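You operate a simulated robot arm through the tools that you are given. There is no shell and no other tool. Be economical: measure what you need, move in short steps, check, and stop when the job is done.

You run a simulated robot arm. Do the job below in one go: nothing can be reset, and whatever is moved stays where it is left.

Task
Wipe the grey cover clean and put it over the blue tray on stack C.
Fine: wipe the drip off with the folded brown cloth from level 2 of the trolley and put it back; push the tray back till it lies centred across the stack; trolley bar open before the cover comes off, and left open; leave the other trays. What is to be rubbed or washed off counts as gone when no trace of it is left.
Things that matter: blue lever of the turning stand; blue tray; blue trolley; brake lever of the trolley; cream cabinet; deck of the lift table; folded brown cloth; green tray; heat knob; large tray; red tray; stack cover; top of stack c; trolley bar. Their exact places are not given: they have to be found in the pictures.

The check looks at the end state, three seconds after you hand in, the way a careful person would. Anything else that was tipped, shoved, dropped, spilled or broken makes it a failure. Lids that push on must go on centred and level and be pressed home; caps that screw on are set level and turned clockwise until they are tight. Flat cloth is picked up by pressing the open fingertips on it (5 to 10 N) and closing them slowly along it; thin cloth reads only 2 to 8 mm in the jaws.

Robot
A 7-joint arm with a two-finger parallel gripper on a trunk, on a base that drives. Base frame: it is fixed to the floor where the robot stands at the start and does not move with it; the origin is under the middle of the robot, x ahead of it, y to its left, z up; the surface under the hand at the start is at about z = 840. Readings come in mm, rad, newtons and seconds.
With the tool pointing down near the work surface it reaches from about 280 to 700 mm from the robot's upright axis, wherever it stands. Its first joint turns from -2.897 to 2.897 rad. Places, roughly: blue lever of the turning stand [-900, -1100, 700]; blue tray, green tray [-1250, 1250, 1250]; blue trolley [600, 0, 500]; brake lever of the trolley [400, 300, 700]; cream cabinet [1300, -3300, 800]; deck of the lift table [-1200, -3000, 500]; heat knob [1000, -3600, 1100]; large tray [-1250, -2500, 1000]; red tray [-1250, -1750, 1250]; top of stack c [-1200, 1200, 1200]; trolley bar [400, 0, 600]; vent slide of the cream cabinet [1000, -3200, 1400]; white lever of the lift table [-900, -3000, 600]; wooden frame [1250, -4000, 500]; yellow lever of the turning stand [-900, -900, 700]; yellow tray [1250, -4000, 750]. Payload 1.57 kg.
Tool frame: the origin (TCP) lies between the finger pads and is the grasp point; the fingertips stand 30 mm ahead of it; z points along the fingers, y is the line along which they close. Largest opening 80 mm; finger width 17, thickness 12; the body of the gripper, 40 by 82 mm, starts 80 mm behind the TCP.
Orientation is that of the tool frame in the base frame, as a unit quaternion [x, y, z, w]. With the fingers straight down and closing along the base's y, the tool's x points along the base's -x, its y along +y and its z along -z.

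Tools
- The arm moves only by the tool move_arm. Its arguments are lists of equal length, an entry for each row: "hand": the gripper command, from -1 (shut) to 1 (fully open), values between in proportion; "xyz": the shift along the base's x, y, z in m, a list of three; "turn": the turn, a rotation vector about the base's x, y, z in rad, a list of three. In form: {"hand": [hand, ...], "xyz": [[dx, dy, dz], ...], "turn": [[ax, ay, az], ...]}. A call has 1 to 12 rows; each row is the pose to reach, as a shift and turn from the pose commanded when the call began. Rows are played at 5 a second. More than 50 mm and 0.15 rad between two rows, or a gripper value outside its range, and nothing of the call is played. Where a pose cannot be reached the arm comes as near as it can. A force on the tool above 40 N (or 10 N above the force at the start of the call, whichever is more), or a blocked arm, ends the call early, and 0.2 s more pass. Each finger travels about 72 mm/s and halts on what it meets, pressing with about 40 N; the grip force reading is that of the motor and also rises with nothing between the fingers. The clock runs only during rows and for 0.2 s after the last one: add rows that repeat a pose to give the fingers time. It gives the time, the measured TCP pose, the force on the tool (base axes), the opening and the grip force at its end, in the units of the frame above (readings bear some noise), with the torque about the TCP (base axes, N m) and any sound that the robot's microphone picked up, and new pictures: "views" is both (left out), scene, wrist or none.
- Cameras (640 x 400 px; columns grow to the right, rows downward): "scene" is now at [-7.3, 131.6, 1578.7]; the picture's right is [-0.09, -1.00, 0.00], its down [-0.82, 0.07, -0.57] and it looks along [0.57, -0.05, -0.82] (base axes); focal length 258 px, centre (320, 200). "wrist" rides on the gripper at [72, -7, -122] in the tool frame; the picture's right is [0.09, 1.00, 0.00], its down [-0.84, 0.08, -0.54] and it looks along [-0.54, 0.05, 0.84] (tool axes); focal length 238 px, centre (320, 200).
- raise_lower(by): slides the trunk up (or, below 0, down) by that many mm; the arm and the scene camera ride with it, the base frame stays. It gives what a move gives, with no picture.
- base_move(legs): drives the robot by 1 to 6 legs, each [ahead, left, turn to the left] in mm, mm and rad, along the robot's own axes; the way and the turn of a leg run together, so that a leg with both is an arc; at most 1500 mm and 3.142 rad a leg. The arm and the cameras ride along, it lands a little off, and it stops where it bumps. It gives what a move gives, and a new picture of the scene camera.
- turn_head(pan, tilt): turns the head with the scene camera to pan (to the left, within 1.501 rad either way) and tilt (down, from -0.506 to 1.204), counted from straight ahead of the robot. It gives what a move gives, and a new picture of the scene camera.
- locate(camera, pixels): for up to 12 pixels [column, row] of the newest picture of that camera ("zoom" is the newest enlarged one), the place [x, y, z] in the base frame of the surface seen there, good to about 2 mm, but the place of the scene camera against the robot may be out by one fixed shift of up to 12 mm in any direction. No time passes.
- enlarge(camera, box): a new picture of the part [left, top, right, bottom] of that camera's present view, enlarged. No time passes.
- job_done(): hands the job in; it is judged then, once.

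Keep the steps short. Do not move on a guess: measure, check each grasp and each placing, and mend mistakes. In all there are 80 turns and 260 pictures (those below and enlarged ones count). Leave the gripper open and the arm clear of the work at the hand-in unless told otherwise, and finish with a single line.

The tools are called as name(argument=value, ...) on one line, values as JSON. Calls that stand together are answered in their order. move_arm: Moves the arm, as the interface text tells. Its arguments: {"type":"object","properties":{"hand":{"type":"array","items":{"type":"number"}},"xyz":{"type":"array","items":{"type":"array","items":{"type":"number"}}},"turn":{"type":"array","items":{"type":"array","items":{"type":"number"}}},"views":{"type":"string","enum":["both","scene","wrist","none"]}},"required":["hand","xyz","turn"]} The other tools are called the same way: raise_lower (by) slides the trunk up or down; base_move (legs) drives the base; turn_head (pan, tilt) turns the head that bears the scene camera; locate (camera, pixels) gives the place of the surface under pixels of a picture; enlarge (camera, box) takes an enlarged picture of a part of a camera's view; job_done () hands the job in.

At the start:

```text
time_s: 0.0
tool_pos: [391.6, -113.0, 1163.3]
orientation: [0.0, 1.0, 0.0, -0.001]
ft_force: [0.0, 0.6, 0.6]
torque: [0.03, -0.01, 0.0]
width: 79.9
grasp_force: 0.1
trunk travel left (down, up): [-400.0, 80.0]
robot x, y, heading: [-3.3, -0.8, 0.006]
head pan, tilt: [-0.091, 0.96]
```

scene: 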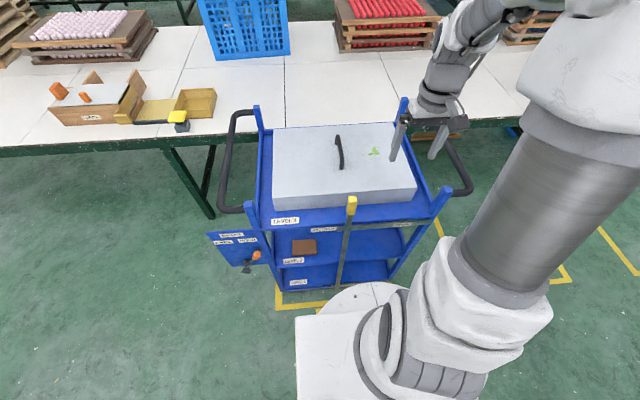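
wrist: 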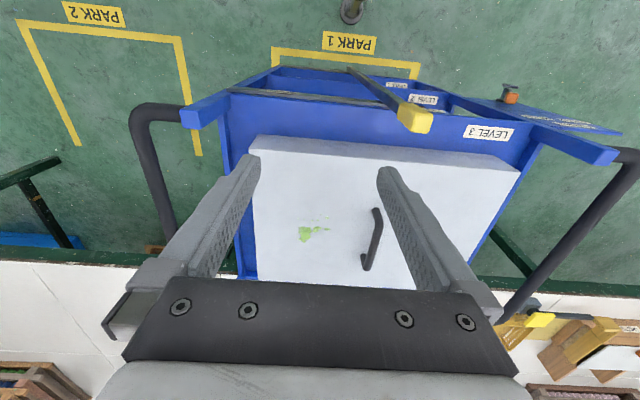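

I see the trolley with the grey cover on top (green drip at about (374,151)), the bar with a yellow end at (351,205) and the brown cloth at (304,247). I'll enlarge these parts and read their places.

enlarge(camera="scene", box=[200, 90, 480, 320])

locate(camera="scene", pixels=[[351, 200], [346, 240], [338, 285], [304, 247], [374, 151], [338, 137], [342, 167], [274, 128], [276, 209], [416, 188], [390, 124], [256, 256]])

enlarge(camera="wrist", box=[200, 40, 640, 300])

```text
1.74 times, centred on (340, 205) of scene
```

zoom: 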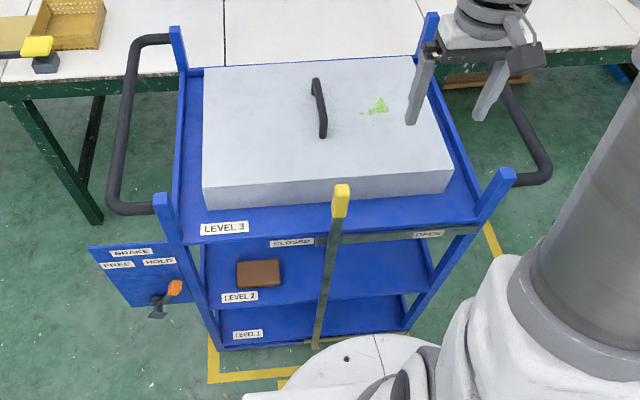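

```text
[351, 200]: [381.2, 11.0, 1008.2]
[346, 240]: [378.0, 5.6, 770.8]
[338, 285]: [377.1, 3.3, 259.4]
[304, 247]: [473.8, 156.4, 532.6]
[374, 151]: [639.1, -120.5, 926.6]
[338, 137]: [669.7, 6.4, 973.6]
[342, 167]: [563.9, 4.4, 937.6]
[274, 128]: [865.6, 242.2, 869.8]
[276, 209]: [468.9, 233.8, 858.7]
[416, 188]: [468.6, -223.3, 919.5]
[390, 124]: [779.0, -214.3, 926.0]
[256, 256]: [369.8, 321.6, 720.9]
```

```text
1.45 times, centred on (420, 170) of wrist
```

zoom: 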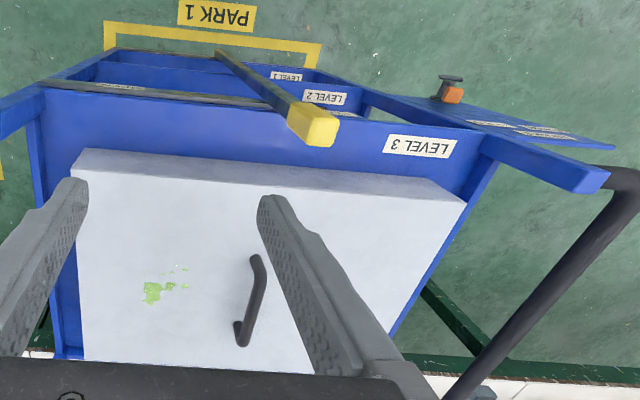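

Bar stands on CLOSED at y≈5, x≈378. Next I look closely at the brake lever, the bar and its rail, and the cloth.

enlarge(camera="scene", box=[200, 220, 290, 290])

enlarge(camera="scene", box=[270, 190, 430, 300])

locate(camera="zoom", pixels=[[325, 40], [300, 120], [245, 160], [480, 130], [130, 240], [50, 200], [200, 200], [60, 270], [190, 250], [320, 20], [560, 110], [280, 270]])

```text
5.71 times, centred on (245, 255) of scene
```

zoom: 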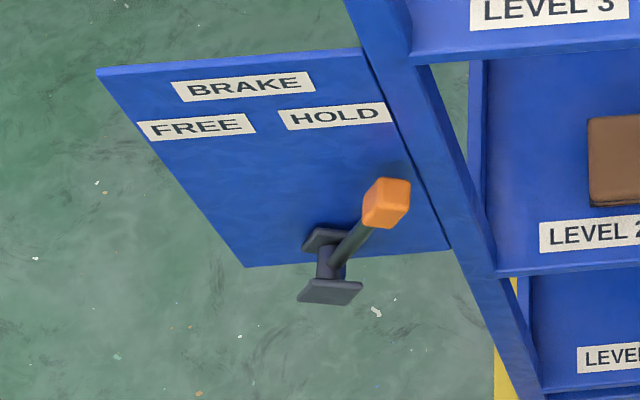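

```text
3.64 times, centred on (350, 245) of scene
```

zoom: 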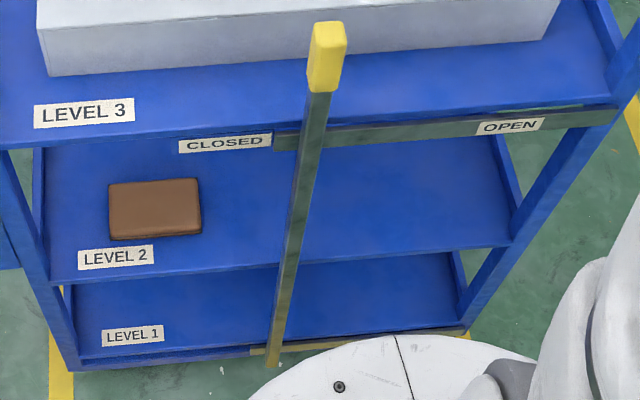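

```text
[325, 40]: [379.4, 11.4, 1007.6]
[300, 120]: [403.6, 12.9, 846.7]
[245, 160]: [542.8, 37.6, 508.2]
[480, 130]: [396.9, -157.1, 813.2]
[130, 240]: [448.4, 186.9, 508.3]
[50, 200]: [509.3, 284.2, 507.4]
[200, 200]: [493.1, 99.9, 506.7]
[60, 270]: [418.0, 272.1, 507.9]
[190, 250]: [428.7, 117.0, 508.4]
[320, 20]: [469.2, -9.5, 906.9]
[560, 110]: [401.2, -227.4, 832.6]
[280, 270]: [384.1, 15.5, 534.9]
```

The brake is on HOLD. Now I read the bar's yellow end and the cover in the wrist picture, which has no camera offset.

locate(camera="wrist", pixels=[[414, 118], [402, 110], [428, 112], [398, 122], [424, 128], [378, 90], [370, 240], [377, 212], [364, 265], [305, 233], [252, 145], [518, 178]])

enlarge(camera="wrist", box=[330, 50, 490, 150])

locate(camera="scene", pixels=[[351, 197], [356, 204], [346, 204], [351, 213], [374, 151], [338, 137]])

```text
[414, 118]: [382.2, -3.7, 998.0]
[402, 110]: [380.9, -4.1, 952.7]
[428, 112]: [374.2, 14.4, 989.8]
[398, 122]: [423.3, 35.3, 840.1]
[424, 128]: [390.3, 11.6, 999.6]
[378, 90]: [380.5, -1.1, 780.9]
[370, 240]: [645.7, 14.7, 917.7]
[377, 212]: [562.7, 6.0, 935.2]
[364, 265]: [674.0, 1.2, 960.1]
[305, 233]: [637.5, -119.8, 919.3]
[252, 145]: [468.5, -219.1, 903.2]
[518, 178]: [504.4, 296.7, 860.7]
```

```text
4.00 times, centred on (410, 100) of wrist
```

zoom: 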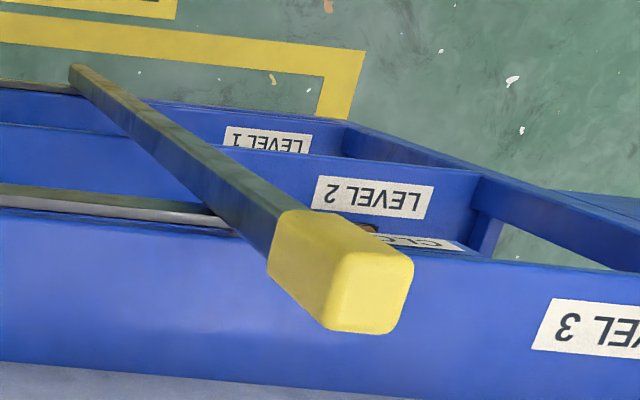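

```text
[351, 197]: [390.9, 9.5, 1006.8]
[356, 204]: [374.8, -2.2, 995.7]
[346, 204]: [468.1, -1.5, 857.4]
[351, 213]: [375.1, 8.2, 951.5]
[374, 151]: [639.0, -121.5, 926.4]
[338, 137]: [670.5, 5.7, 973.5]
```

The yellow end is centred at about (383, 5), top z≈1000. I move over it with the hand open and go down to TCP z≈985.

move_arm(hand=[1, 1, 1, 1, 1, 1, 1, 1], xyz=[[-0.004, 0.04, 0], [-0.008, 0.08, 0], [-0.008, 0.118, 0], [-0.008, 0.118, -0.04], [-0.008, 0.118, -0.08], [-0.008, 0.118, -0.12], [-0.008, 0.118, -0.15], [-0.008, 0.118, -0.175]], turn=[[0, 0, 0], [0, 0, 0], [0, 0, 0], [0, 0, 0], [0, 0, 0], [0, 0, 0], [0, 0, 0], [0, 0, 0]])

```text
time_s: 1.8
tool_pos: [382.5, 6.5, 991.1]
orientation: [0.0, 1.0, 0.0, 0.0]
ft_force: [-0.5, 0.4, 0.5]
torque: [-0.01, 0.01, -0.02]
width: 79.8
grasp_force: 0.1
trunk travel left (down, up): [-400.0, 80.0]
robot x, y, heading: [1.7, -1.1, -0.001]
head pan, tilt: [-0.091, 0.96]
```

scene: 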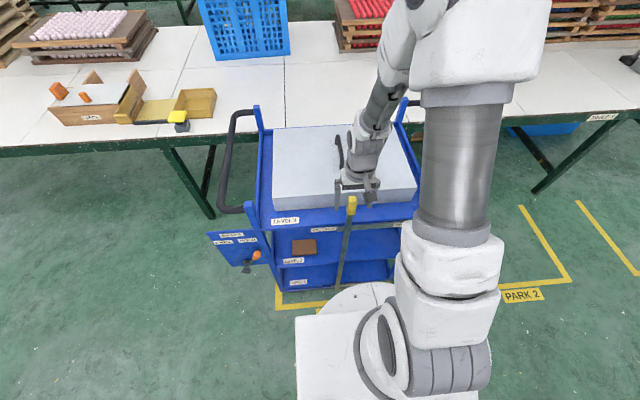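
wrist: 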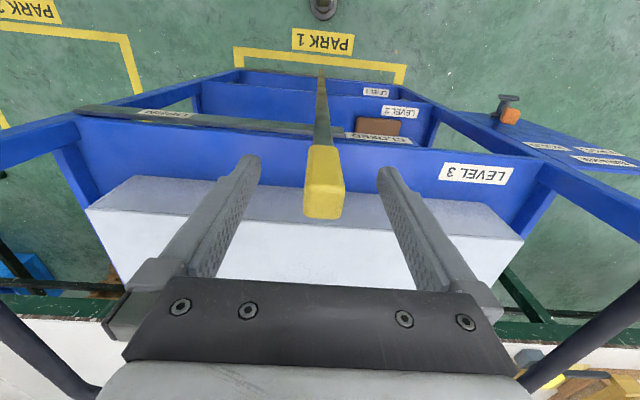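

locate(camera="wrist", pixels=[[323, 205], [310, 212], [338, 212], [325, 165], [200, 113], [160, 113], [100, 110], [350, 135]])

```text
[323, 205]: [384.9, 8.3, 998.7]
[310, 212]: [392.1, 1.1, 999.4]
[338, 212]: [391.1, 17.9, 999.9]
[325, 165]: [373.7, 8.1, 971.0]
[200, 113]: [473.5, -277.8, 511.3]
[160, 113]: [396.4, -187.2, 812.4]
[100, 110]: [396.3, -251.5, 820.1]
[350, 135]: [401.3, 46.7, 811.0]
```

The handle (383, 9) lies between the fingers. I go 5 mm further down and close.

move_arm(hand=[1, 0, -0.5, -1, -1], xyz=[[0, 0.002, -0.006], [0, 0.002, -0.006], [0, 0.002, -0.006], [0, 0.002, -0.006], [0, 0.002, -0.006]], turn=[[0, 0, 0], [0, 0, 0], [0, 0, 0], [0, 0, 0], [0, 0, 0]], views="none")

move_arm(hand=[-1, -1, -1, -1, -1, -1, -1], xyz=[[0, -0.01, 0], [0, -0.03, 0], [0, -0.05, 0], [0, -0.07, 0], [0, -0.09, 0], [0, -0.11, 0], [0, -0.13, 0]], turn=[[0, 0, 0], [0, 0, 0], [0, 0, 0], [0, 0, 0], [0, 0, 0], [0, 0, 0], [0, 0, 0]])

```text
time_s: 3.0
tool_pos: [382.8, 7.9, 983.5]
orientation: [-0.001, 1.0, 0.0, -0.001]
ft_force: [0.5, -0.2, -3.0]
torque: [0.13, -0.34, 0.02]
width: 23.6
grasp_force: 35.9
trunk travel left (down, up): [-400.0, 80.0]
robot x, y, heading: [0.1, 4.7, -0.0]
head pan, tilt: [-0.091, 0.96]
```

```text
time_s: 4.6
tool_pos: [382.2, -124.5, 985.1]
orientation: [0.0, 1.0, -0.001, -0.002]
ft_force: [-10.8, -1.1, 1.0]
torque: [0.31, 0.98, 0.12]
width: 24.2
grasp_force: 36.2
trunk travel left (down, up): [-400.0, 80.0]
robot x, y, heading: [-1.0, -3.0, -0.002]
head pan, tilt: [-0.091, 0.96]
```

scene: 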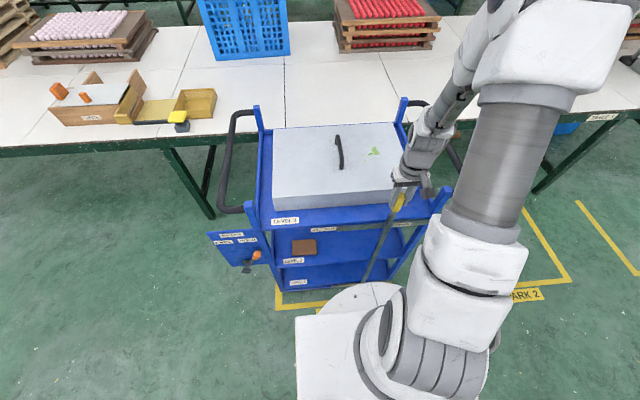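
wrist: 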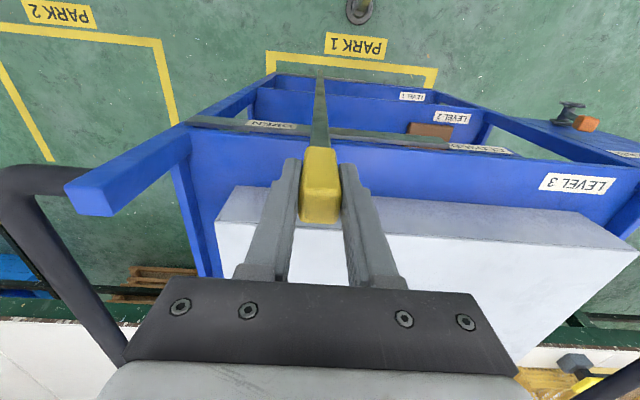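

The bar slides freely. I go on toward OPEN and stop when resistance rises.

move_arm(hand=[-1, -1, -1, -1, -1, -1], xyz=[[0, -0.015, 0], [0, -0.03, 0], [0, -0.045, 0], [0, -0.06, 0], [0, -0.07, 0], [0, -0.075, 0]], turn=[[0, 0, 0], [0, 0, 0], [0, 0, 0], [0, 0, 0], [0, 0, 0], [0, 0, 0]])

enlarge(camera="wrist", box=[160, 50, 480, 250])

enlarge(camera="scene", box=[270, 180, 460, 300])

```text
time_s: 6.0
tool_pos: [381.9, -200.0, 985.2]
orientation: [0.0, 1.0, 0.0, 0.001]
ft_force: [-14.3, 0.0, 8.7]
torque: [0.46, 0.86, 0.0]
width: 23.9
grasp_force: 35.8
trunk travel left (down, up): [-400.0, 80.0]
robot x, y, heading: [-1.8, 1.2, 0.0]
head pan, tilt: [-0.091, 0.96]
```

scene: 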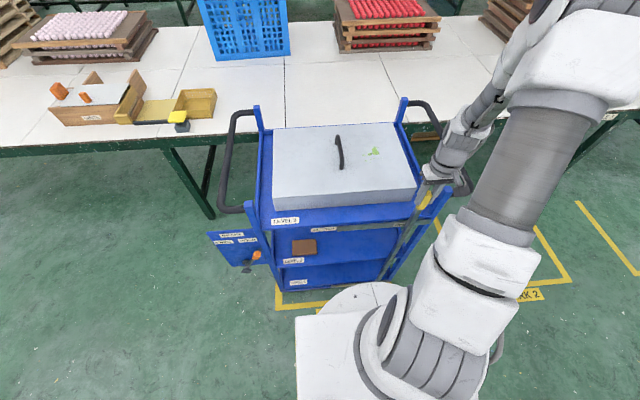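
wrist: 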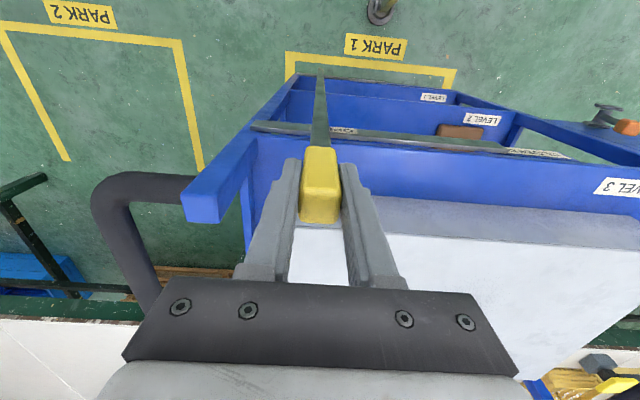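

```text
2.00 times, centred on (320, 150) of wrist
```

zoom: 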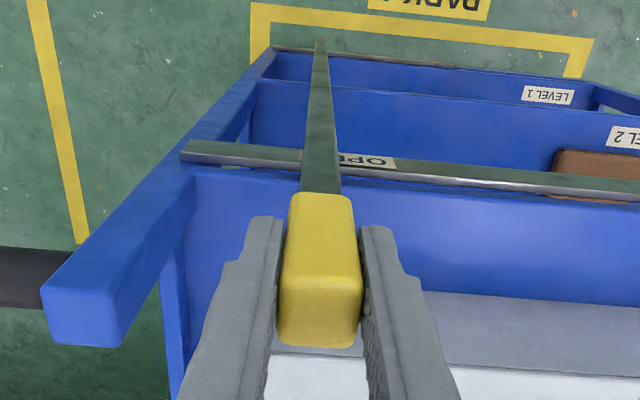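

```text
3.33 times, centred on (365, 240) of scene
```

zoom: 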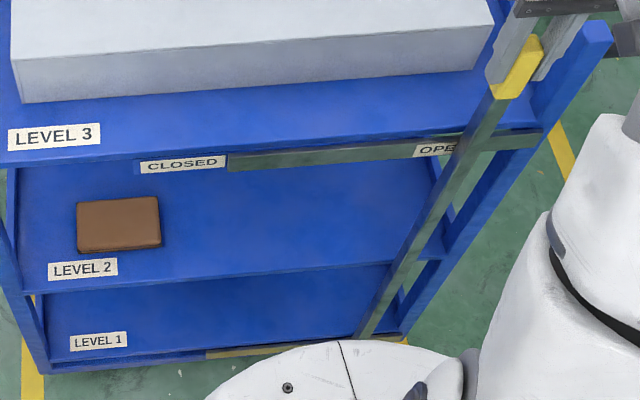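

It reaches the OPEN label; I feel for the end stop with small steps.

move_arm(hand=[-1, -1, -1, -1, -1], xyz=[[0, -0.008, 0], [0, -0.016, 0], [0, -0.024, 0], [0, -0.03, 0], [0, -0.03, 0]], turn=[[0, 0, 0], [0, 0, 0], [0, 0, 0], [0, 0, 0], [0, 0, 0]])

enlarge(camera="wrist", box=[160, 50, 480, 250])

```text
time_s: 7.2
tool_pos: [383.5, -231.5, 983.3]
orientation: [0.0, 1.0, -0.001, 0.001]
ft_force: [-14.3, -4.1, 21.0]
torque: [0.65, 0.49, 0.09]
width: 24.0
grasp_force: 35.9
trunk travel left (down, up): [-400.0, 80.0]
robot x, y, heading: [1.2, 1.1, -0.002]
head pan, tilt: [-0.091, 0.96]
```

scene: 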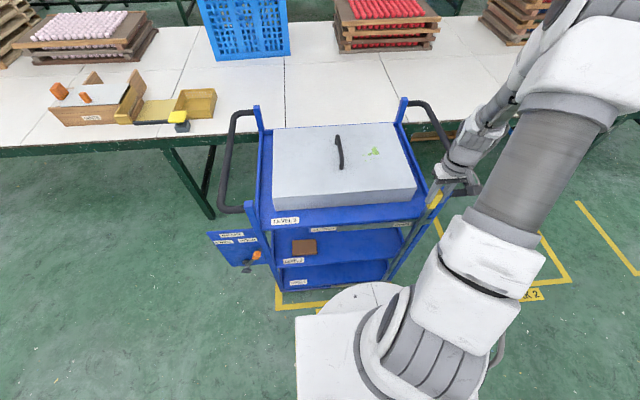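
wrist: 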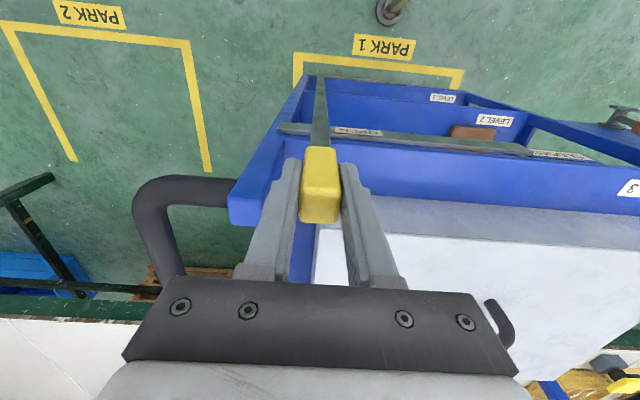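

```text
2.00 times, centred on (320, 150) of wrist
```

zoom: 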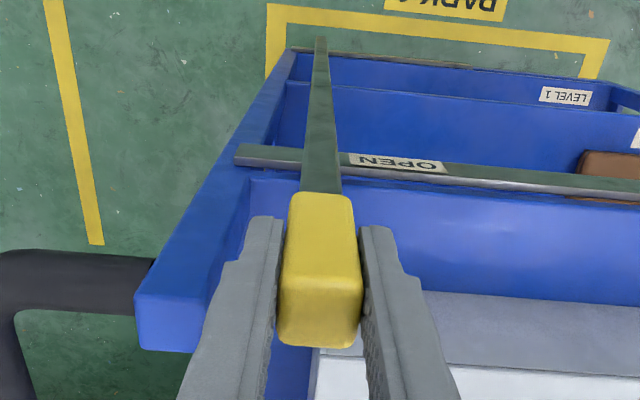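

The label OPEN now stands beside the bar the same way CLOSED did. One small extra nudge to find the stop.

move_arm(hand=[-1, -1, -1], xyz=[[0, -0.005, 0], [0, -0.01, 0], [0, -0.01, 0]], turn=[[0, 0, 0], [0, 0, 0], [0, 0, 0]], views="wrist")

```text
time_s: 8.0
tool_pos: [382.9, -239.5, 984.0]
orientation: [0.0, 1.0, -0.001, 0.002]
ft_force: [-6.9, -2.1, 26.8]
torque: [0.8, -0.13, -0.05]
width: 23.9
grasp_force: 36.0
trunk travel left (down, up): [-400.0, 80.0]
robot x, y, heading: [-0.5, -0.2, -0.004]
head pan, tilt: [-0.091, 0.96]
```

wrist: 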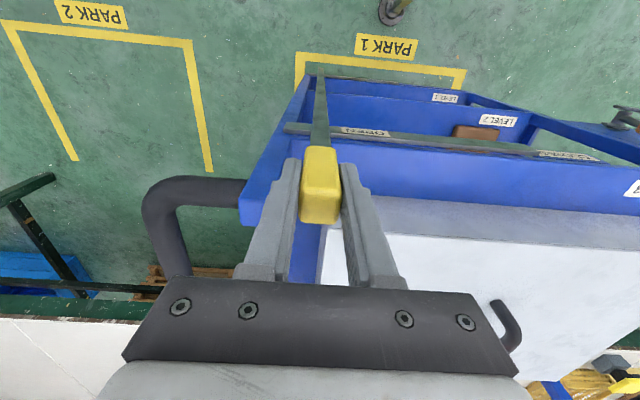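

move_arm(hand=[-1, -1, -1, -1], xyz=[[0, -0.005, 0], [0, -0.01, 0], [0, -0.015, 0], [0, -0.015, 0]], turn=[[0, 0, 0], [0, 0, 0], [0, 0, 0], [0, 0, 0]], views="wrist")

enlarge(camera="wrist", box=[240, 50, 400, 250])

```text
time_s: 8.8
tool_pos: [383.2, -242.3, 983.7]
orientation: [-0.003, 1.0, 0.005, -0.001]
ft_force: [-6.8, 11.4, 17.6]
torque: [-1.2, 0.36, -0.31]
width: 24.2
grasp_force: 36.3
trunk travel left (down, up): [-400.0, 80.0]
robot x, y, heading: [-0.4, 1.0, 0.006]
head pan, tilt: [-0.091, 0.96]
stopped in row 3: the force on the tool passed its limit at 44 N (the readings are from after the stop); the commanded pose is now the measured one
```

wrist: 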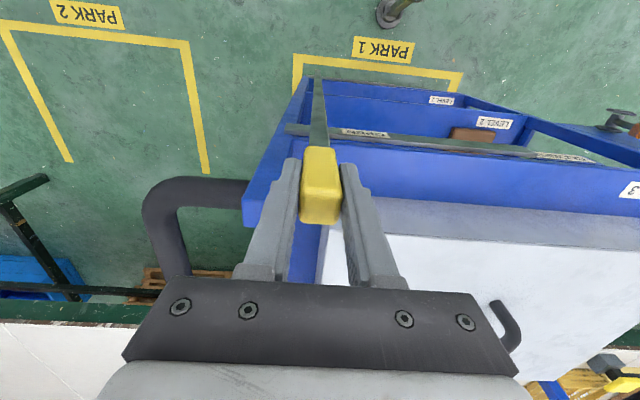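

```text
2.00 times, centred on (320, 150) of wrist
```

zoom: 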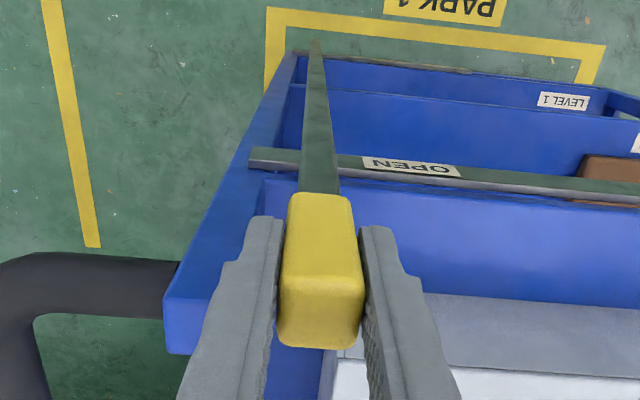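

The end stop is reached at y≈-242. I release and rise, then look at the cloth.

move_arm(hand=[0, 1, 1, 1, 1, 1, 1, 1, 1, 1], xyz=[[0, 0, 0], [0, 0, 0], [0, 0, 0], [0, 0, 0.04], [0, 0, 0.08], [0, 0.04, 0.09], [0, 0.09, 0.1], [0, 0.14, 0.1], [0, 0.19, 0.1], [0, 0.24, 0.1]], turn=[[0, 0, 0], [0, 0, 0], [0, 0, 0], [0, 0, 0], [0, 0, 0], [0, 0, 0], [0, 0, 0], [0, 0, 0], [0, 0, 0], [0, 0, 0]])

enlarge(camera="scene", box=[270, 220, 350, 270])

locate(camera="zoom", pixels=[[180, 160], [365, 155], [372, 240], [185, 250], [275, 165], [275, 230], [275, 275], [185, 280], [365, 268], [190, 172], [355, 168], [280, 200]])

```text
refused: row 7 steps farther than a row can; nothing moved
```

```text
8.00 times, centred on (310, 245) of scene
```

zoom: 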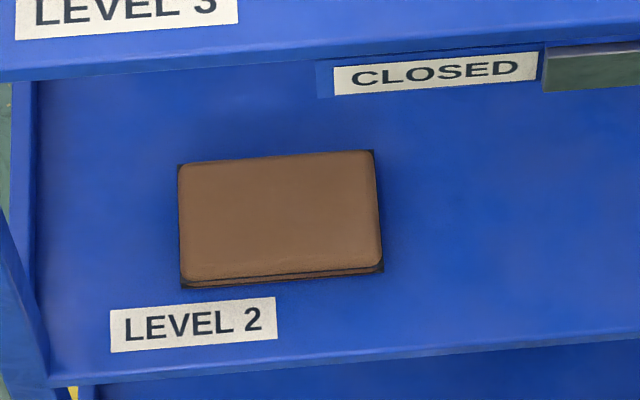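

```text
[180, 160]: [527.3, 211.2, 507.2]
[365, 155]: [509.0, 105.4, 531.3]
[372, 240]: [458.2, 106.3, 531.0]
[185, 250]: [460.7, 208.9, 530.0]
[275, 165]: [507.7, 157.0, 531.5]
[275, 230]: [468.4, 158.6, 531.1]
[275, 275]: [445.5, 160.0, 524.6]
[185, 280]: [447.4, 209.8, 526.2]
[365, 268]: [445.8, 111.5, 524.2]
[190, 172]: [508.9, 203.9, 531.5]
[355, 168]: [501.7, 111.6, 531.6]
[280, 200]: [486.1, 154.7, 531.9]
```

Cloth pad: about x 448–513, y 105–210, 24 mm thick. Its 65 mm side fits the jaws along x, so I plan to take it from the trolley's left side with a shallow downward tilt. First I release the bar, rise and centre the arm.

move_arm(hand=[0, 1, 1, 1, 1, 1, 1, 1, 1, 1, 1], xyz=[[0, 0, 0], [0, 0, 0], [0, 0, 0], [0, 0, 0.045], [0, 0, 0.09], [0, 0, 0.135], [0, 0.04, 0.16], [0, 0.08, 0.18], [0, 0.12, 0.2], [0, 0.16, 0.2], [0, 0.2, 0.2]], turn=[[0, 0, 0], [0, 0, 0], [0, 0, 0], [0, 0, 0], [0, 0, 0], [0, 0, 0], [0, 0, 0], [0, 0, 0], [0, 0, 0], [0, 0, 0], [0, 0, 0]])

turn_head(pan=0.6, tilt=0.6)

locate(camera="scene", pixels=[[320, 200], [200, 200], [100, 250], [450, 150], [400, 250], [350, 250], [300, 150], [200, 100], [400, 200], [450, 250], [500, 200], [350, 300]])

```text
time_s: 11.2
tool_pos: [383.0, -47.6, 1178.6]
orientation: [-0.003, 1.0, 0.004, -0.003]
ft_force: [-0.2, 0.8, 1.0]
torque: [-0.01, -0.01, 0.01]
width: 80.0
grasp_force: 0.3
trunk travel left (down, up): [-400.0, 80.0]
robot x, y, heading: [0.1, 5.9, 0.005]
head pan, tilt: [-0.091, 0.96]
```

scene: 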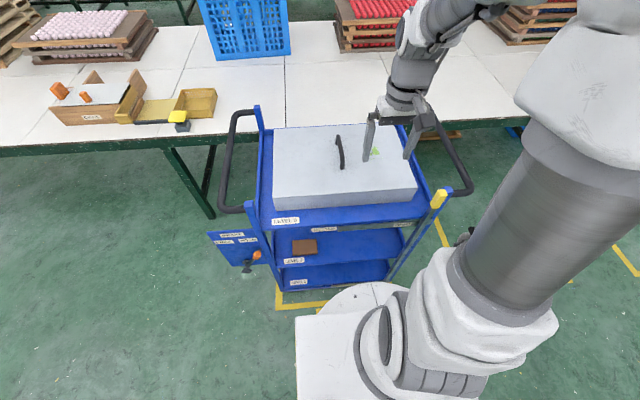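
wrist: 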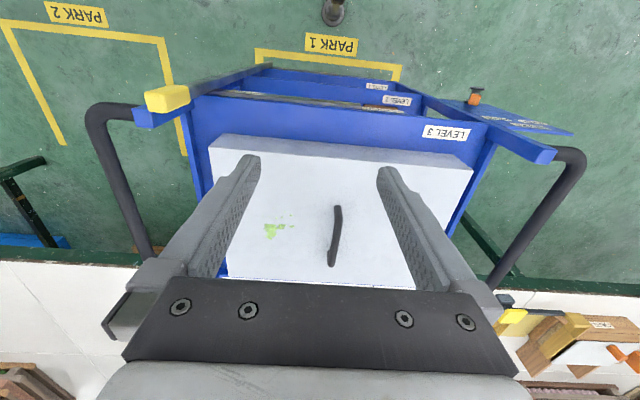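

```text
time_s: 12.2
tool_pos: [382.9, -47.3, 1178.2]
orientation: [-0.003, 1.0, 0.005, -0.003]
ft_force: [0.4, -0.3, 0.7]
torque: [0.02, 0.0, 0.01]
width: 79.9
grasp_force: 0.0
trunk travel left (down, up): [-400.0, 80.0]
robot x, y, heading: [2.9, -1.5, 0.006]
head pan, tilt: [0.6, 0.6]
```

scene: 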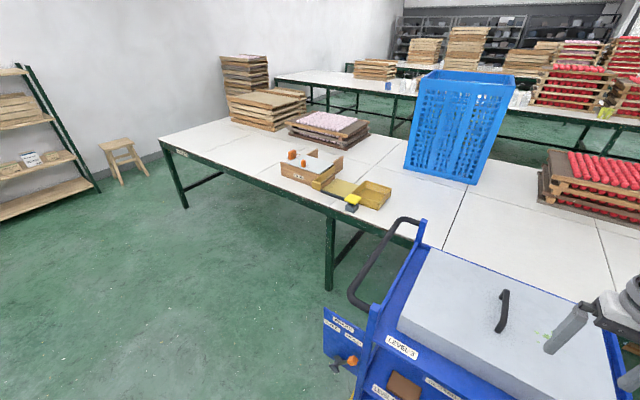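

```text
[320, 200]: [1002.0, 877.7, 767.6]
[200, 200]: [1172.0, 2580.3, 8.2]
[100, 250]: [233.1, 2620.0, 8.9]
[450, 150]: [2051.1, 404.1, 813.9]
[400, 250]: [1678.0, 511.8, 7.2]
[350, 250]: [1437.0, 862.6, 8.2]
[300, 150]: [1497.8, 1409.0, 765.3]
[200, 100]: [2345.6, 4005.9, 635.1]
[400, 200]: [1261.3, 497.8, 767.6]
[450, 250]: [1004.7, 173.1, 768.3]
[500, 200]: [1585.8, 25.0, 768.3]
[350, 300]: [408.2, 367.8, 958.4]
```

The left side is free floor; the table stands at z≈768. I drive back a bit, left, and turn to face the trolley's left side, then look.

base_move(legs=[[-150, 0, 0], [0, 850, 0], [0, 0, -1.571], [0, 350, 0]])

turn_head(pan=0.25, tilt=0.8)

locate(camera="scene", pixels=[[100, 200], [150, 150], [50, 250], [200, 200], [250, 200], [300, 200], [320, 150], [350, 200], [250, 150], [300, 100], [400, 150], [200, 300]])

```text
time_s: 28.0
tool_pos: [159.9, 456.8, 1179.3]
orientation: [0.697, 0.717, 0.004, 0.002]
ft_force: [0.6, -0.2, 0.2]
torque: [-0.01, -0.01, -0.01]
width: 80.1
grasp_force: 0.0
trunk travel left (down, up): [-400.0, 80.0]
robot x, y, heading: [201.7, 843.9, -1.554]
head pan, tilt: [0.6, 0.6]
```

scene: 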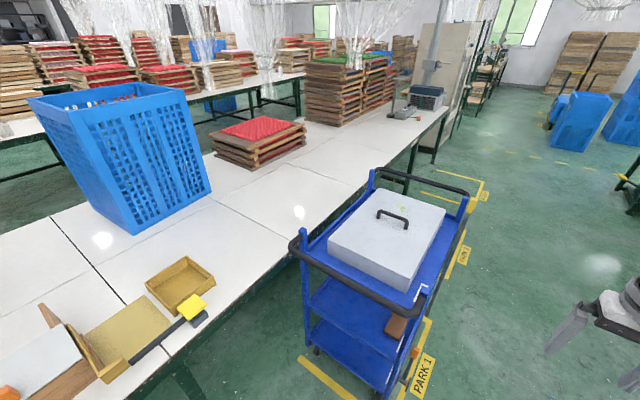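

```text
time_s: 28.8
tool_pos: [158.8, 457.2, 1178.2]
orientation: [0.698, 0.717, 0.004, 0.002]
ft_force: [-0.1, 0.2, 0.4]
torque: [0.05, -0.02, 0.0]
width: 79.9
grasp_force: 0.1
trunk travel left (down, up): [-400.0, 80.0]
robot x, y, heading: [201.8, 841.5, -1.549]
head pan, tilt: [0.25, 0.799]
```

scene: 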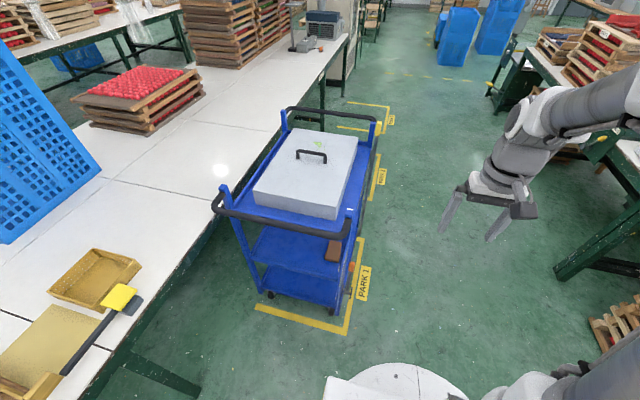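

```text
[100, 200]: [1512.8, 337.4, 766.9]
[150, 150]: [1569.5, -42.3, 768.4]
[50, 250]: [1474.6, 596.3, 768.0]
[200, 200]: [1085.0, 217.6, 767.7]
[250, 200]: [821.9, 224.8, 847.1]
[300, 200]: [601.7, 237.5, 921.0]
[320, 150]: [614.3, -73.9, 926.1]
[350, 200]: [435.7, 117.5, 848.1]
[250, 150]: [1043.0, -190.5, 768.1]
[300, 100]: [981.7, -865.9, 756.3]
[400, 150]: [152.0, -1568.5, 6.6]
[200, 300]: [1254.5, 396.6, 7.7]
```

The side is open between posts; the cloth is visible at (333,250). I strafe so the robot's axis lines up with the cloth (x≈480) and look closer.

base_move(legs=[[0, 278, -0.022]])

turn_head(pan=0.0, tilt=0.95)

enlarge(camera="scene", box=[200, 120, 460, 320])

```text
time_s: 31.5
tool_pos: [424.9, 460.7, 1177.9]
orientation: [0.707, 0.707, 0.004, 0.002]
ft_force: [0.0, -0.7, 0.8]
torque: [0.01, -0.01, 0.02]
width: 79.9
grasp_force: 0.1
trunk travel left (down, up): [-400.0, 80.0]
robot x, y, heading: [475.3, 839.5, -1.58]
head pan, tilt: [0.25, 0.799]
```

scene: 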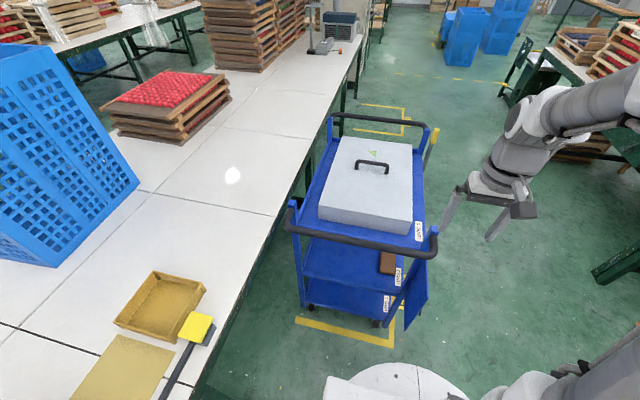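

```text
time_s: 32.2
tool_pos: [424.4, 460.2, 1178.2]
orientation: [0.707, 0.707, 0.004, 0.002]
ft_force: [0.0, 0.3, -0.8]
torque: [-0.03, 0.05, 0.01]
width: 79.8
grasp_force: 0.0
trunk travel left (down, up): [-400.0, 80.0]
robot x, y, heading: [474.7, 843.7, -1.576]
head pan, tilt: [0.0, 0.949]
```

scene: 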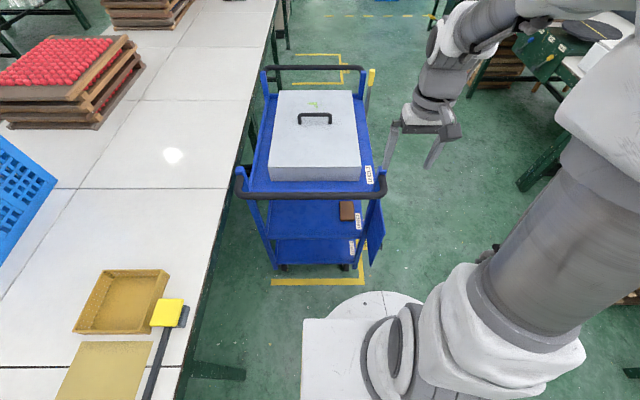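

```text
2.00 times, centred on (330, 220) of scene
```

zoom: 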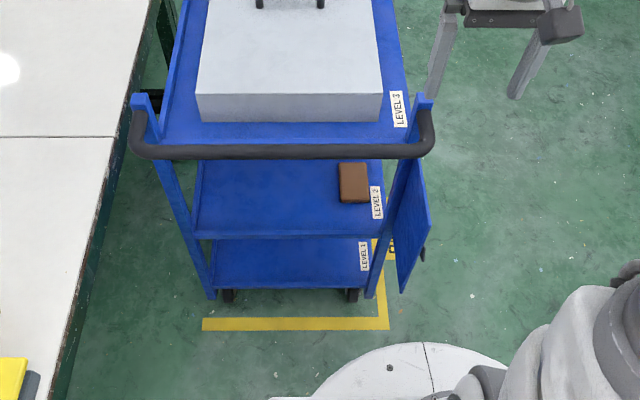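

locate(camera="zoom", pixels=[[280, 152], [180, 152], [415, 150], [412, 230], [340, 170], [366, 168], [340, 200], [368, 200], [280, 233], [300, 200], [380, 230], [250, 170]])

```text
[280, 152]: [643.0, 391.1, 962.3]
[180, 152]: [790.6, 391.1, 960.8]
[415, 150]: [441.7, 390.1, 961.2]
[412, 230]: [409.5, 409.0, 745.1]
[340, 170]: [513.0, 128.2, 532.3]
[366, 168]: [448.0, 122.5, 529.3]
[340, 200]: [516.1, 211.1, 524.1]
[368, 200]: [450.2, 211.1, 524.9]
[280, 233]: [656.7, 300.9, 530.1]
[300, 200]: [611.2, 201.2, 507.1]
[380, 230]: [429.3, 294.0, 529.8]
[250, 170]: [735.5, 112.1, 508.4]
```

The side has a 22 mm rim at y≈297, the handle tube is at y≈391, z≈961, well above the path. I back off 250 mm, lower the trunk, and pitch the tool outside the trolley.

base_move(legs=[[-250, 0, 0]])

raise_lower(by=-400)

move_arm(hand=[1, 1, 1, 1, 1, 1, 1, 1], xyz=[[0.01, -0.015, -0.02], [0.02, -0.03, -0.04], [0.03, -0.045, -0.06], [0.04, -0.06, -0.08], [0.05, -0.075, -0.1], [0.055, -0.09, -0.12], [0.055, -0.105, -0.14], [0.055, -0.12, -0.16]], turn=[[-0.14, 0, 0], [-0.28, 0, 0], [-0.42, 0, 0], [-0.56, 0, 0], [-0.7, 0, 0], [-0.84, 0, 0], [-0.98, 0, 0], [-1.047, 0, 0]])

```text
time_s: 34.5
tool_pos: [426.1, 710.4, 1178.2]
orientation: [0.706, 0.708, 0.005, 0.002]
ft_force: [-0.3, 0.4, -0.9]
torque: [0.02, -0.01, -0.01]
width: 80.2
grasp_force: 0.0
trunk travel left (down, up): [-400.0, 80.0]
robot x, y, heading: [473.3, 1093.9, -1.572]
head pan, tilt: [0.0, 0.949]
```

scene: 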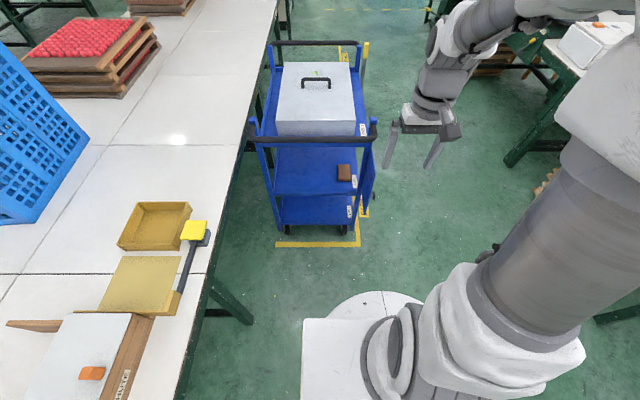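

```text
time_s: 38.3
tool_pos: [425.5, 709.2, 778.5]
orientation: [0.706, 0.708, 0.004, 0.002]
ft_force: [0.2, -0.2, 0.3]
torque: [0.0, 0.01, 0.04]
width: 80.2
grasp_force: 0.1
trunk travel left (down, up): [0.0, 480.0]
robot x, y, heading: [474.4, 1089.8, -1.573]
head pan, tilt: [0.0, 0.949]
```

```text
time_s: 40.1
tool_pos: [478.1, 588.6, 616.7]
orientation: [0.61, 0.615, -0.351, 0.355]
ft_force: [0.1, -0.3, 0.5]
torque: [-0.02, 0.0, 0.01]
width: 80.0
grasp_force: 0.0
trunk travel left (down, up): [0.0, 480.0]
robot x, y, heading: [476.8, 1094.7, -1.574]
head pan, tilt: [0.0, 0.949]
```

scene: 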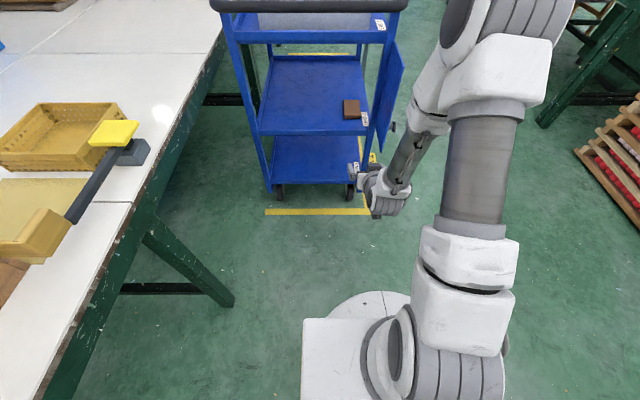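
wrist: 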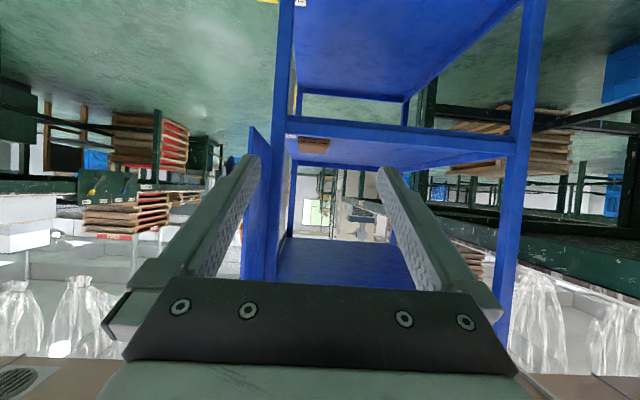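

The pose works. The wrist camera now sits below the tool, so I will use a steeper tilt (~50°) to clear the rim. I measure the cloth through the wrist camera.

move_arm(hand=[1, 1, 1], xyz=[[0, 0, 0.03], [0, 0, 0.06], [0, 0, 0.1]], turn=[[0.12, 0, 0], [0.24, 0, 0], [0.35, 0, 0]], views="wrist")

enlarge(camera="wrist", box=[240, 100, 400, 200])

```text
time_s: 40.9
tool_pos: [482.1, 587.1, 717.8]
orientation: [0.663, 0.668, -0.237, 0.243]
ft_force: [0.7, 0.5, 0.3]
torque: [0.0, -0.01, -0.02]
width: 79.8
grasp_force: 0.2
trunk travel left (down, up): [0.0, 480.0]
robot x, y, heading: [472.9, 1091.6, -1.571]
head pan, tilt: [0.0, 0.949]
```

wrist: 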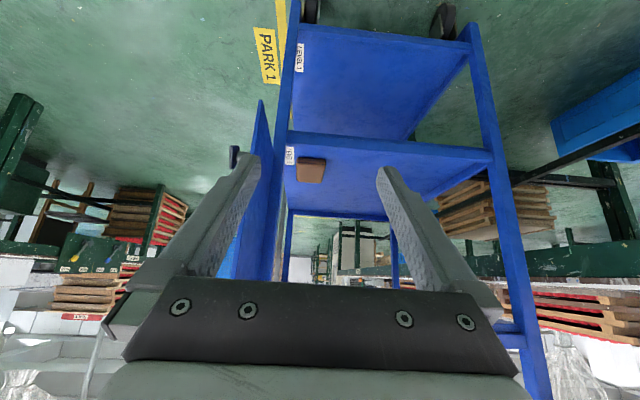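

```text
4.00 times, centred on (320, 150) of wrist
```

zoom: 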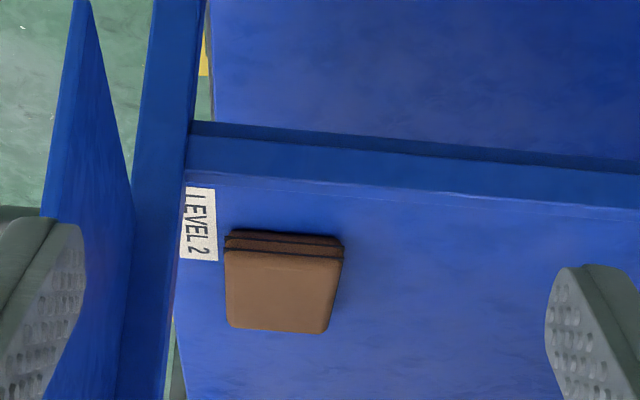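

locate(camera="zoom", pixels=[[280, 290], [228, 252], [341, 262], [233, 320], [318, 328], [280, 245], [420, 165], [420, 215], [400, 300], [155, 150], [110, 250], [196, 300]])

```text
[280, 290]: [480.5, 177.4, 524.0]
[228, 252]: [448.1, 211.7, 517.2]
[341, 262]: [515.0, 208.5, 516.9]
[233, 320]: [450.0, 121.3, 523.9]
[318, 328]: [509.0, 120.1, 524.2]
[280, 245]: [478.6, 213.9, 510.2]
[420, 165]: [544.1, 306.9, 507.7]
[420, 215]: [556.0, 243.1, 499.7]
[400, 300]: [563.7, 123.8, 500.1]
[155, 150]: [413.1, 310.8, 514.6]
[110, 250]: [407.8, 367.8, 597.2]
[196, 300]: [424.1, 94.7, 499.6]
```

Cloth centre (481,159), top z 524, shelf z 500, rim z≈522. I lower the hand to z≈620 and drive forward 235 mm.

move_arm(hand=[1, 1, 1], xyz=[[0, 0, -0.04], [0, 0, -0.08], [0, 0, -0.1]], turn=[[0, 0, 0], [0, 0, 0], [0, 0, 0]], views="none")

base_move(legs=[[235, 0, 0]])

enlarge(camera="wrist", box=[160, 50, 480, 250])

```text
time_s: 41.7
tool_pos: [480.7, 588.6, 619.4]
orientation: [0.663, 0.668, -0.237, 0.242]
ft_force: [-0.3, -0.1, -1.0]
torque: [-0.01, 0.01, 0.01]
width: 80.0
grasp_force: 0.0
trunk travel left (down, up): [0.0, 480.0]
robot x, y, heading: [474.9, 1092.6, -1.573]
head pan, tilt: [0.0, 0.949]
```

```text
time_s: 43.9
tool_pos: [481.3, 353.5, 618.8]
orientation: [0.661, 0.669, -0.237, 0.244]
ft_force: [0.2, 0.6, 0.1]
torque: [-0.01, -0.03, 0.01]
width: 80.1
grasp_force: 0.0
trunk travel left (down, up): [0.0, 480.0]
robot x, y, heading: [476.0, 856.1, -1.57]
head pan, tilt: [0.0, 0.949]
```

scene: 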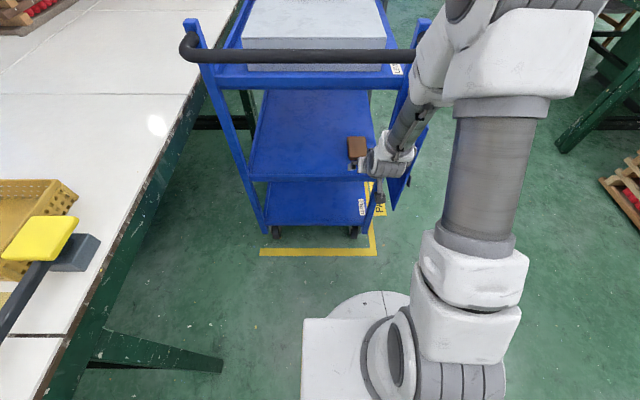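

```text
2.00 times, centred on (320, 150) of wrist
```

zoom: 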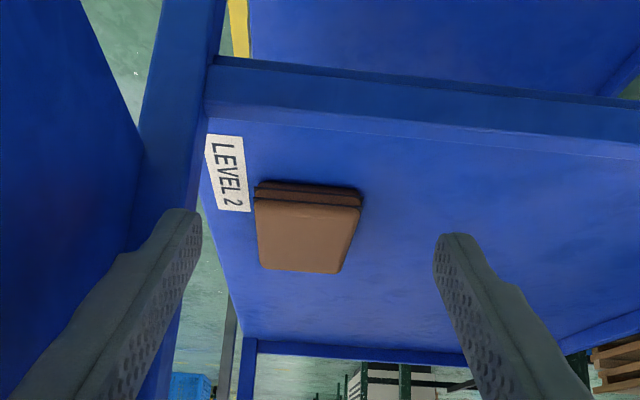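

I check where the forearm is relative to the post, panel and handle before reaching in.

locate(camera="scene", pixels=[[395, 150], [400, 130], [415, 120], [410, 100], [425, 85], [420, 70], [435, 50], [450, 30], [425, 130], [408, 180], [460, 60], [405, 60]])

enlarge(camera="scene", box=[340, 0, 500, 220])

```text
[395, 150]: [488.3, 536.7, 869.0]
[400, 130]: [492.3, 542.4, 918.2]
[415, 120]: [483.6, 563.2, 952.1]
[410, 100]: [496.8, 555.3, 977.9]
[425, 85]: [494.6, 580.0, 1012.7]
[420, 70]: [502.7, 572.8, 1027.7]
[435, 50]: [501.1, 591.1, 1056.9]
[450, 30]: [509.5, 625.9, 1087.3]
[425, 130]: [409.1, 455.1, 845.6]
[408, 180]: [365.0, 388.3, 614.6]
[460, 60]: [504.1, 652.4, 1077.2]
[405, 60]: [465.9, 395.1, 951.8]
```

```text
1.82 times, centred on (420, 110) of scene
```

zoom: 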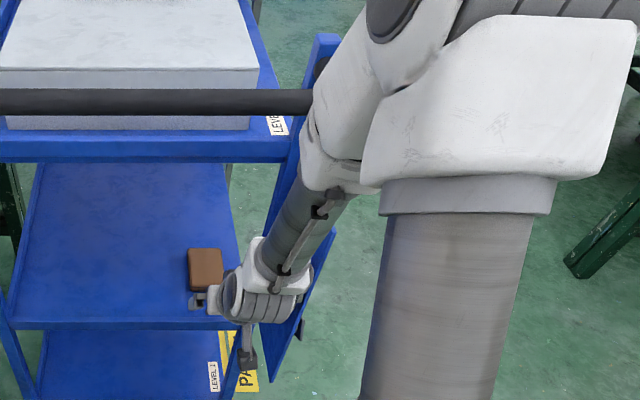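

The forearm is too steep (z 960 at y≈560 surface) and would meet the handle tube on reaching in. I back off 115 mm and extend the arm instead so the forearm lies flatter, then re-check.

base_move(legs=[[-115, 0, 0]])

move_arm(hand=[1, 1, 1, 1], xyz=[[0, -0.04, 0], [0, -0.08, 0], [0, -0.12, 0], [0, -0.15, -0.01]], turn=[[0, 0, 0], [0, 0, 0], [0, 0, 0], [0, 0, 0]], views="scene")

enlarge(camera="scene", box=[340, 0, 500, 220])

```text
time_s: 45.3
tool_pos: [481.4, 467.6, 618.9]
orientation: [0.661, 0.669, -0.237, 0.244]
ft_force: [-0.7, -1.1, -0.3]
torque: [0.06, 0.02, 0.07]
width: 79.9
grasp_force: 0.1
trunk travel left (down, up): [0.0, 480.0]
robot x, y, heading: [471.6, 966.9, -1.572]
head pan, tilt: [0.0, 0.949]
```

scene: 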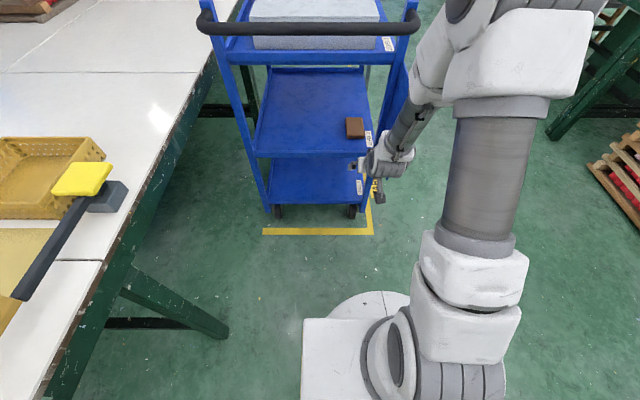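

```text
time_s: 46.3
tool_pos: [482.7, 315.0, 609.8]
orientation: [0.661, 0.669, -0.237, 0.243]
ft_force: [0.2, -0.1, -0.1]
torque: [-0.02, 0.0, 0.0]
width: 80.0
grasp_force: 0.1
trunk travel left (down, up): [0.0, 480.0]
robot x, y, heading: [473.7, 969.8, -1.567]
head pan, tilt: [0.0, 0.949]
```

scene: 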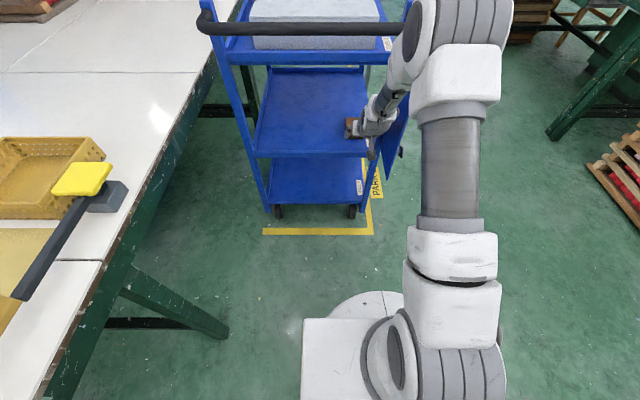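

```text
1.82 times, centred on (420, 110) of scene
```

zoom: 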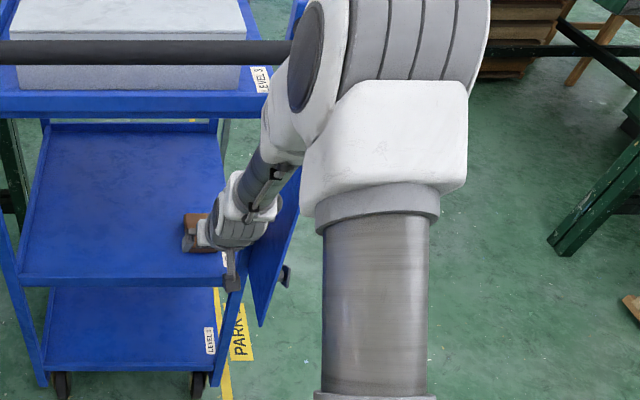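

locate(camera="scene", pixels=[[377, 118], [382, 105], [388, 92], [393, 75], [400, 60], [410, 40], [425, 20], [430, 60], [440, 40], [460, 40], [460, 80], [395, 30]])

```text
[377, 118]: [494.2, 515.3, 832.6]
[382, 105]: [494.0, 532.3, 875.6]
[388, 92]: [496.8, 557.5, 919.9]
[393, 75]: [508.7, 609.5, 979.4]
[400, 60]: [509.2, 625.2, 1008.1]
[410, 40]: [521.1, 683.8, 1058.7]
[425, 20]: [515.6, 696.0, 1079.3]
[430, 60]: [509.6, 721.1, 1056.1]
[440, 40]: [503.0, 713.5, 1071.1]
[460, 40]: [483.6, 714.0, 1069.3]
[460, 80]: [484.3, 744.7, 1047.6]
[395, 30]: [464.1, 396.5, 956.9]
```

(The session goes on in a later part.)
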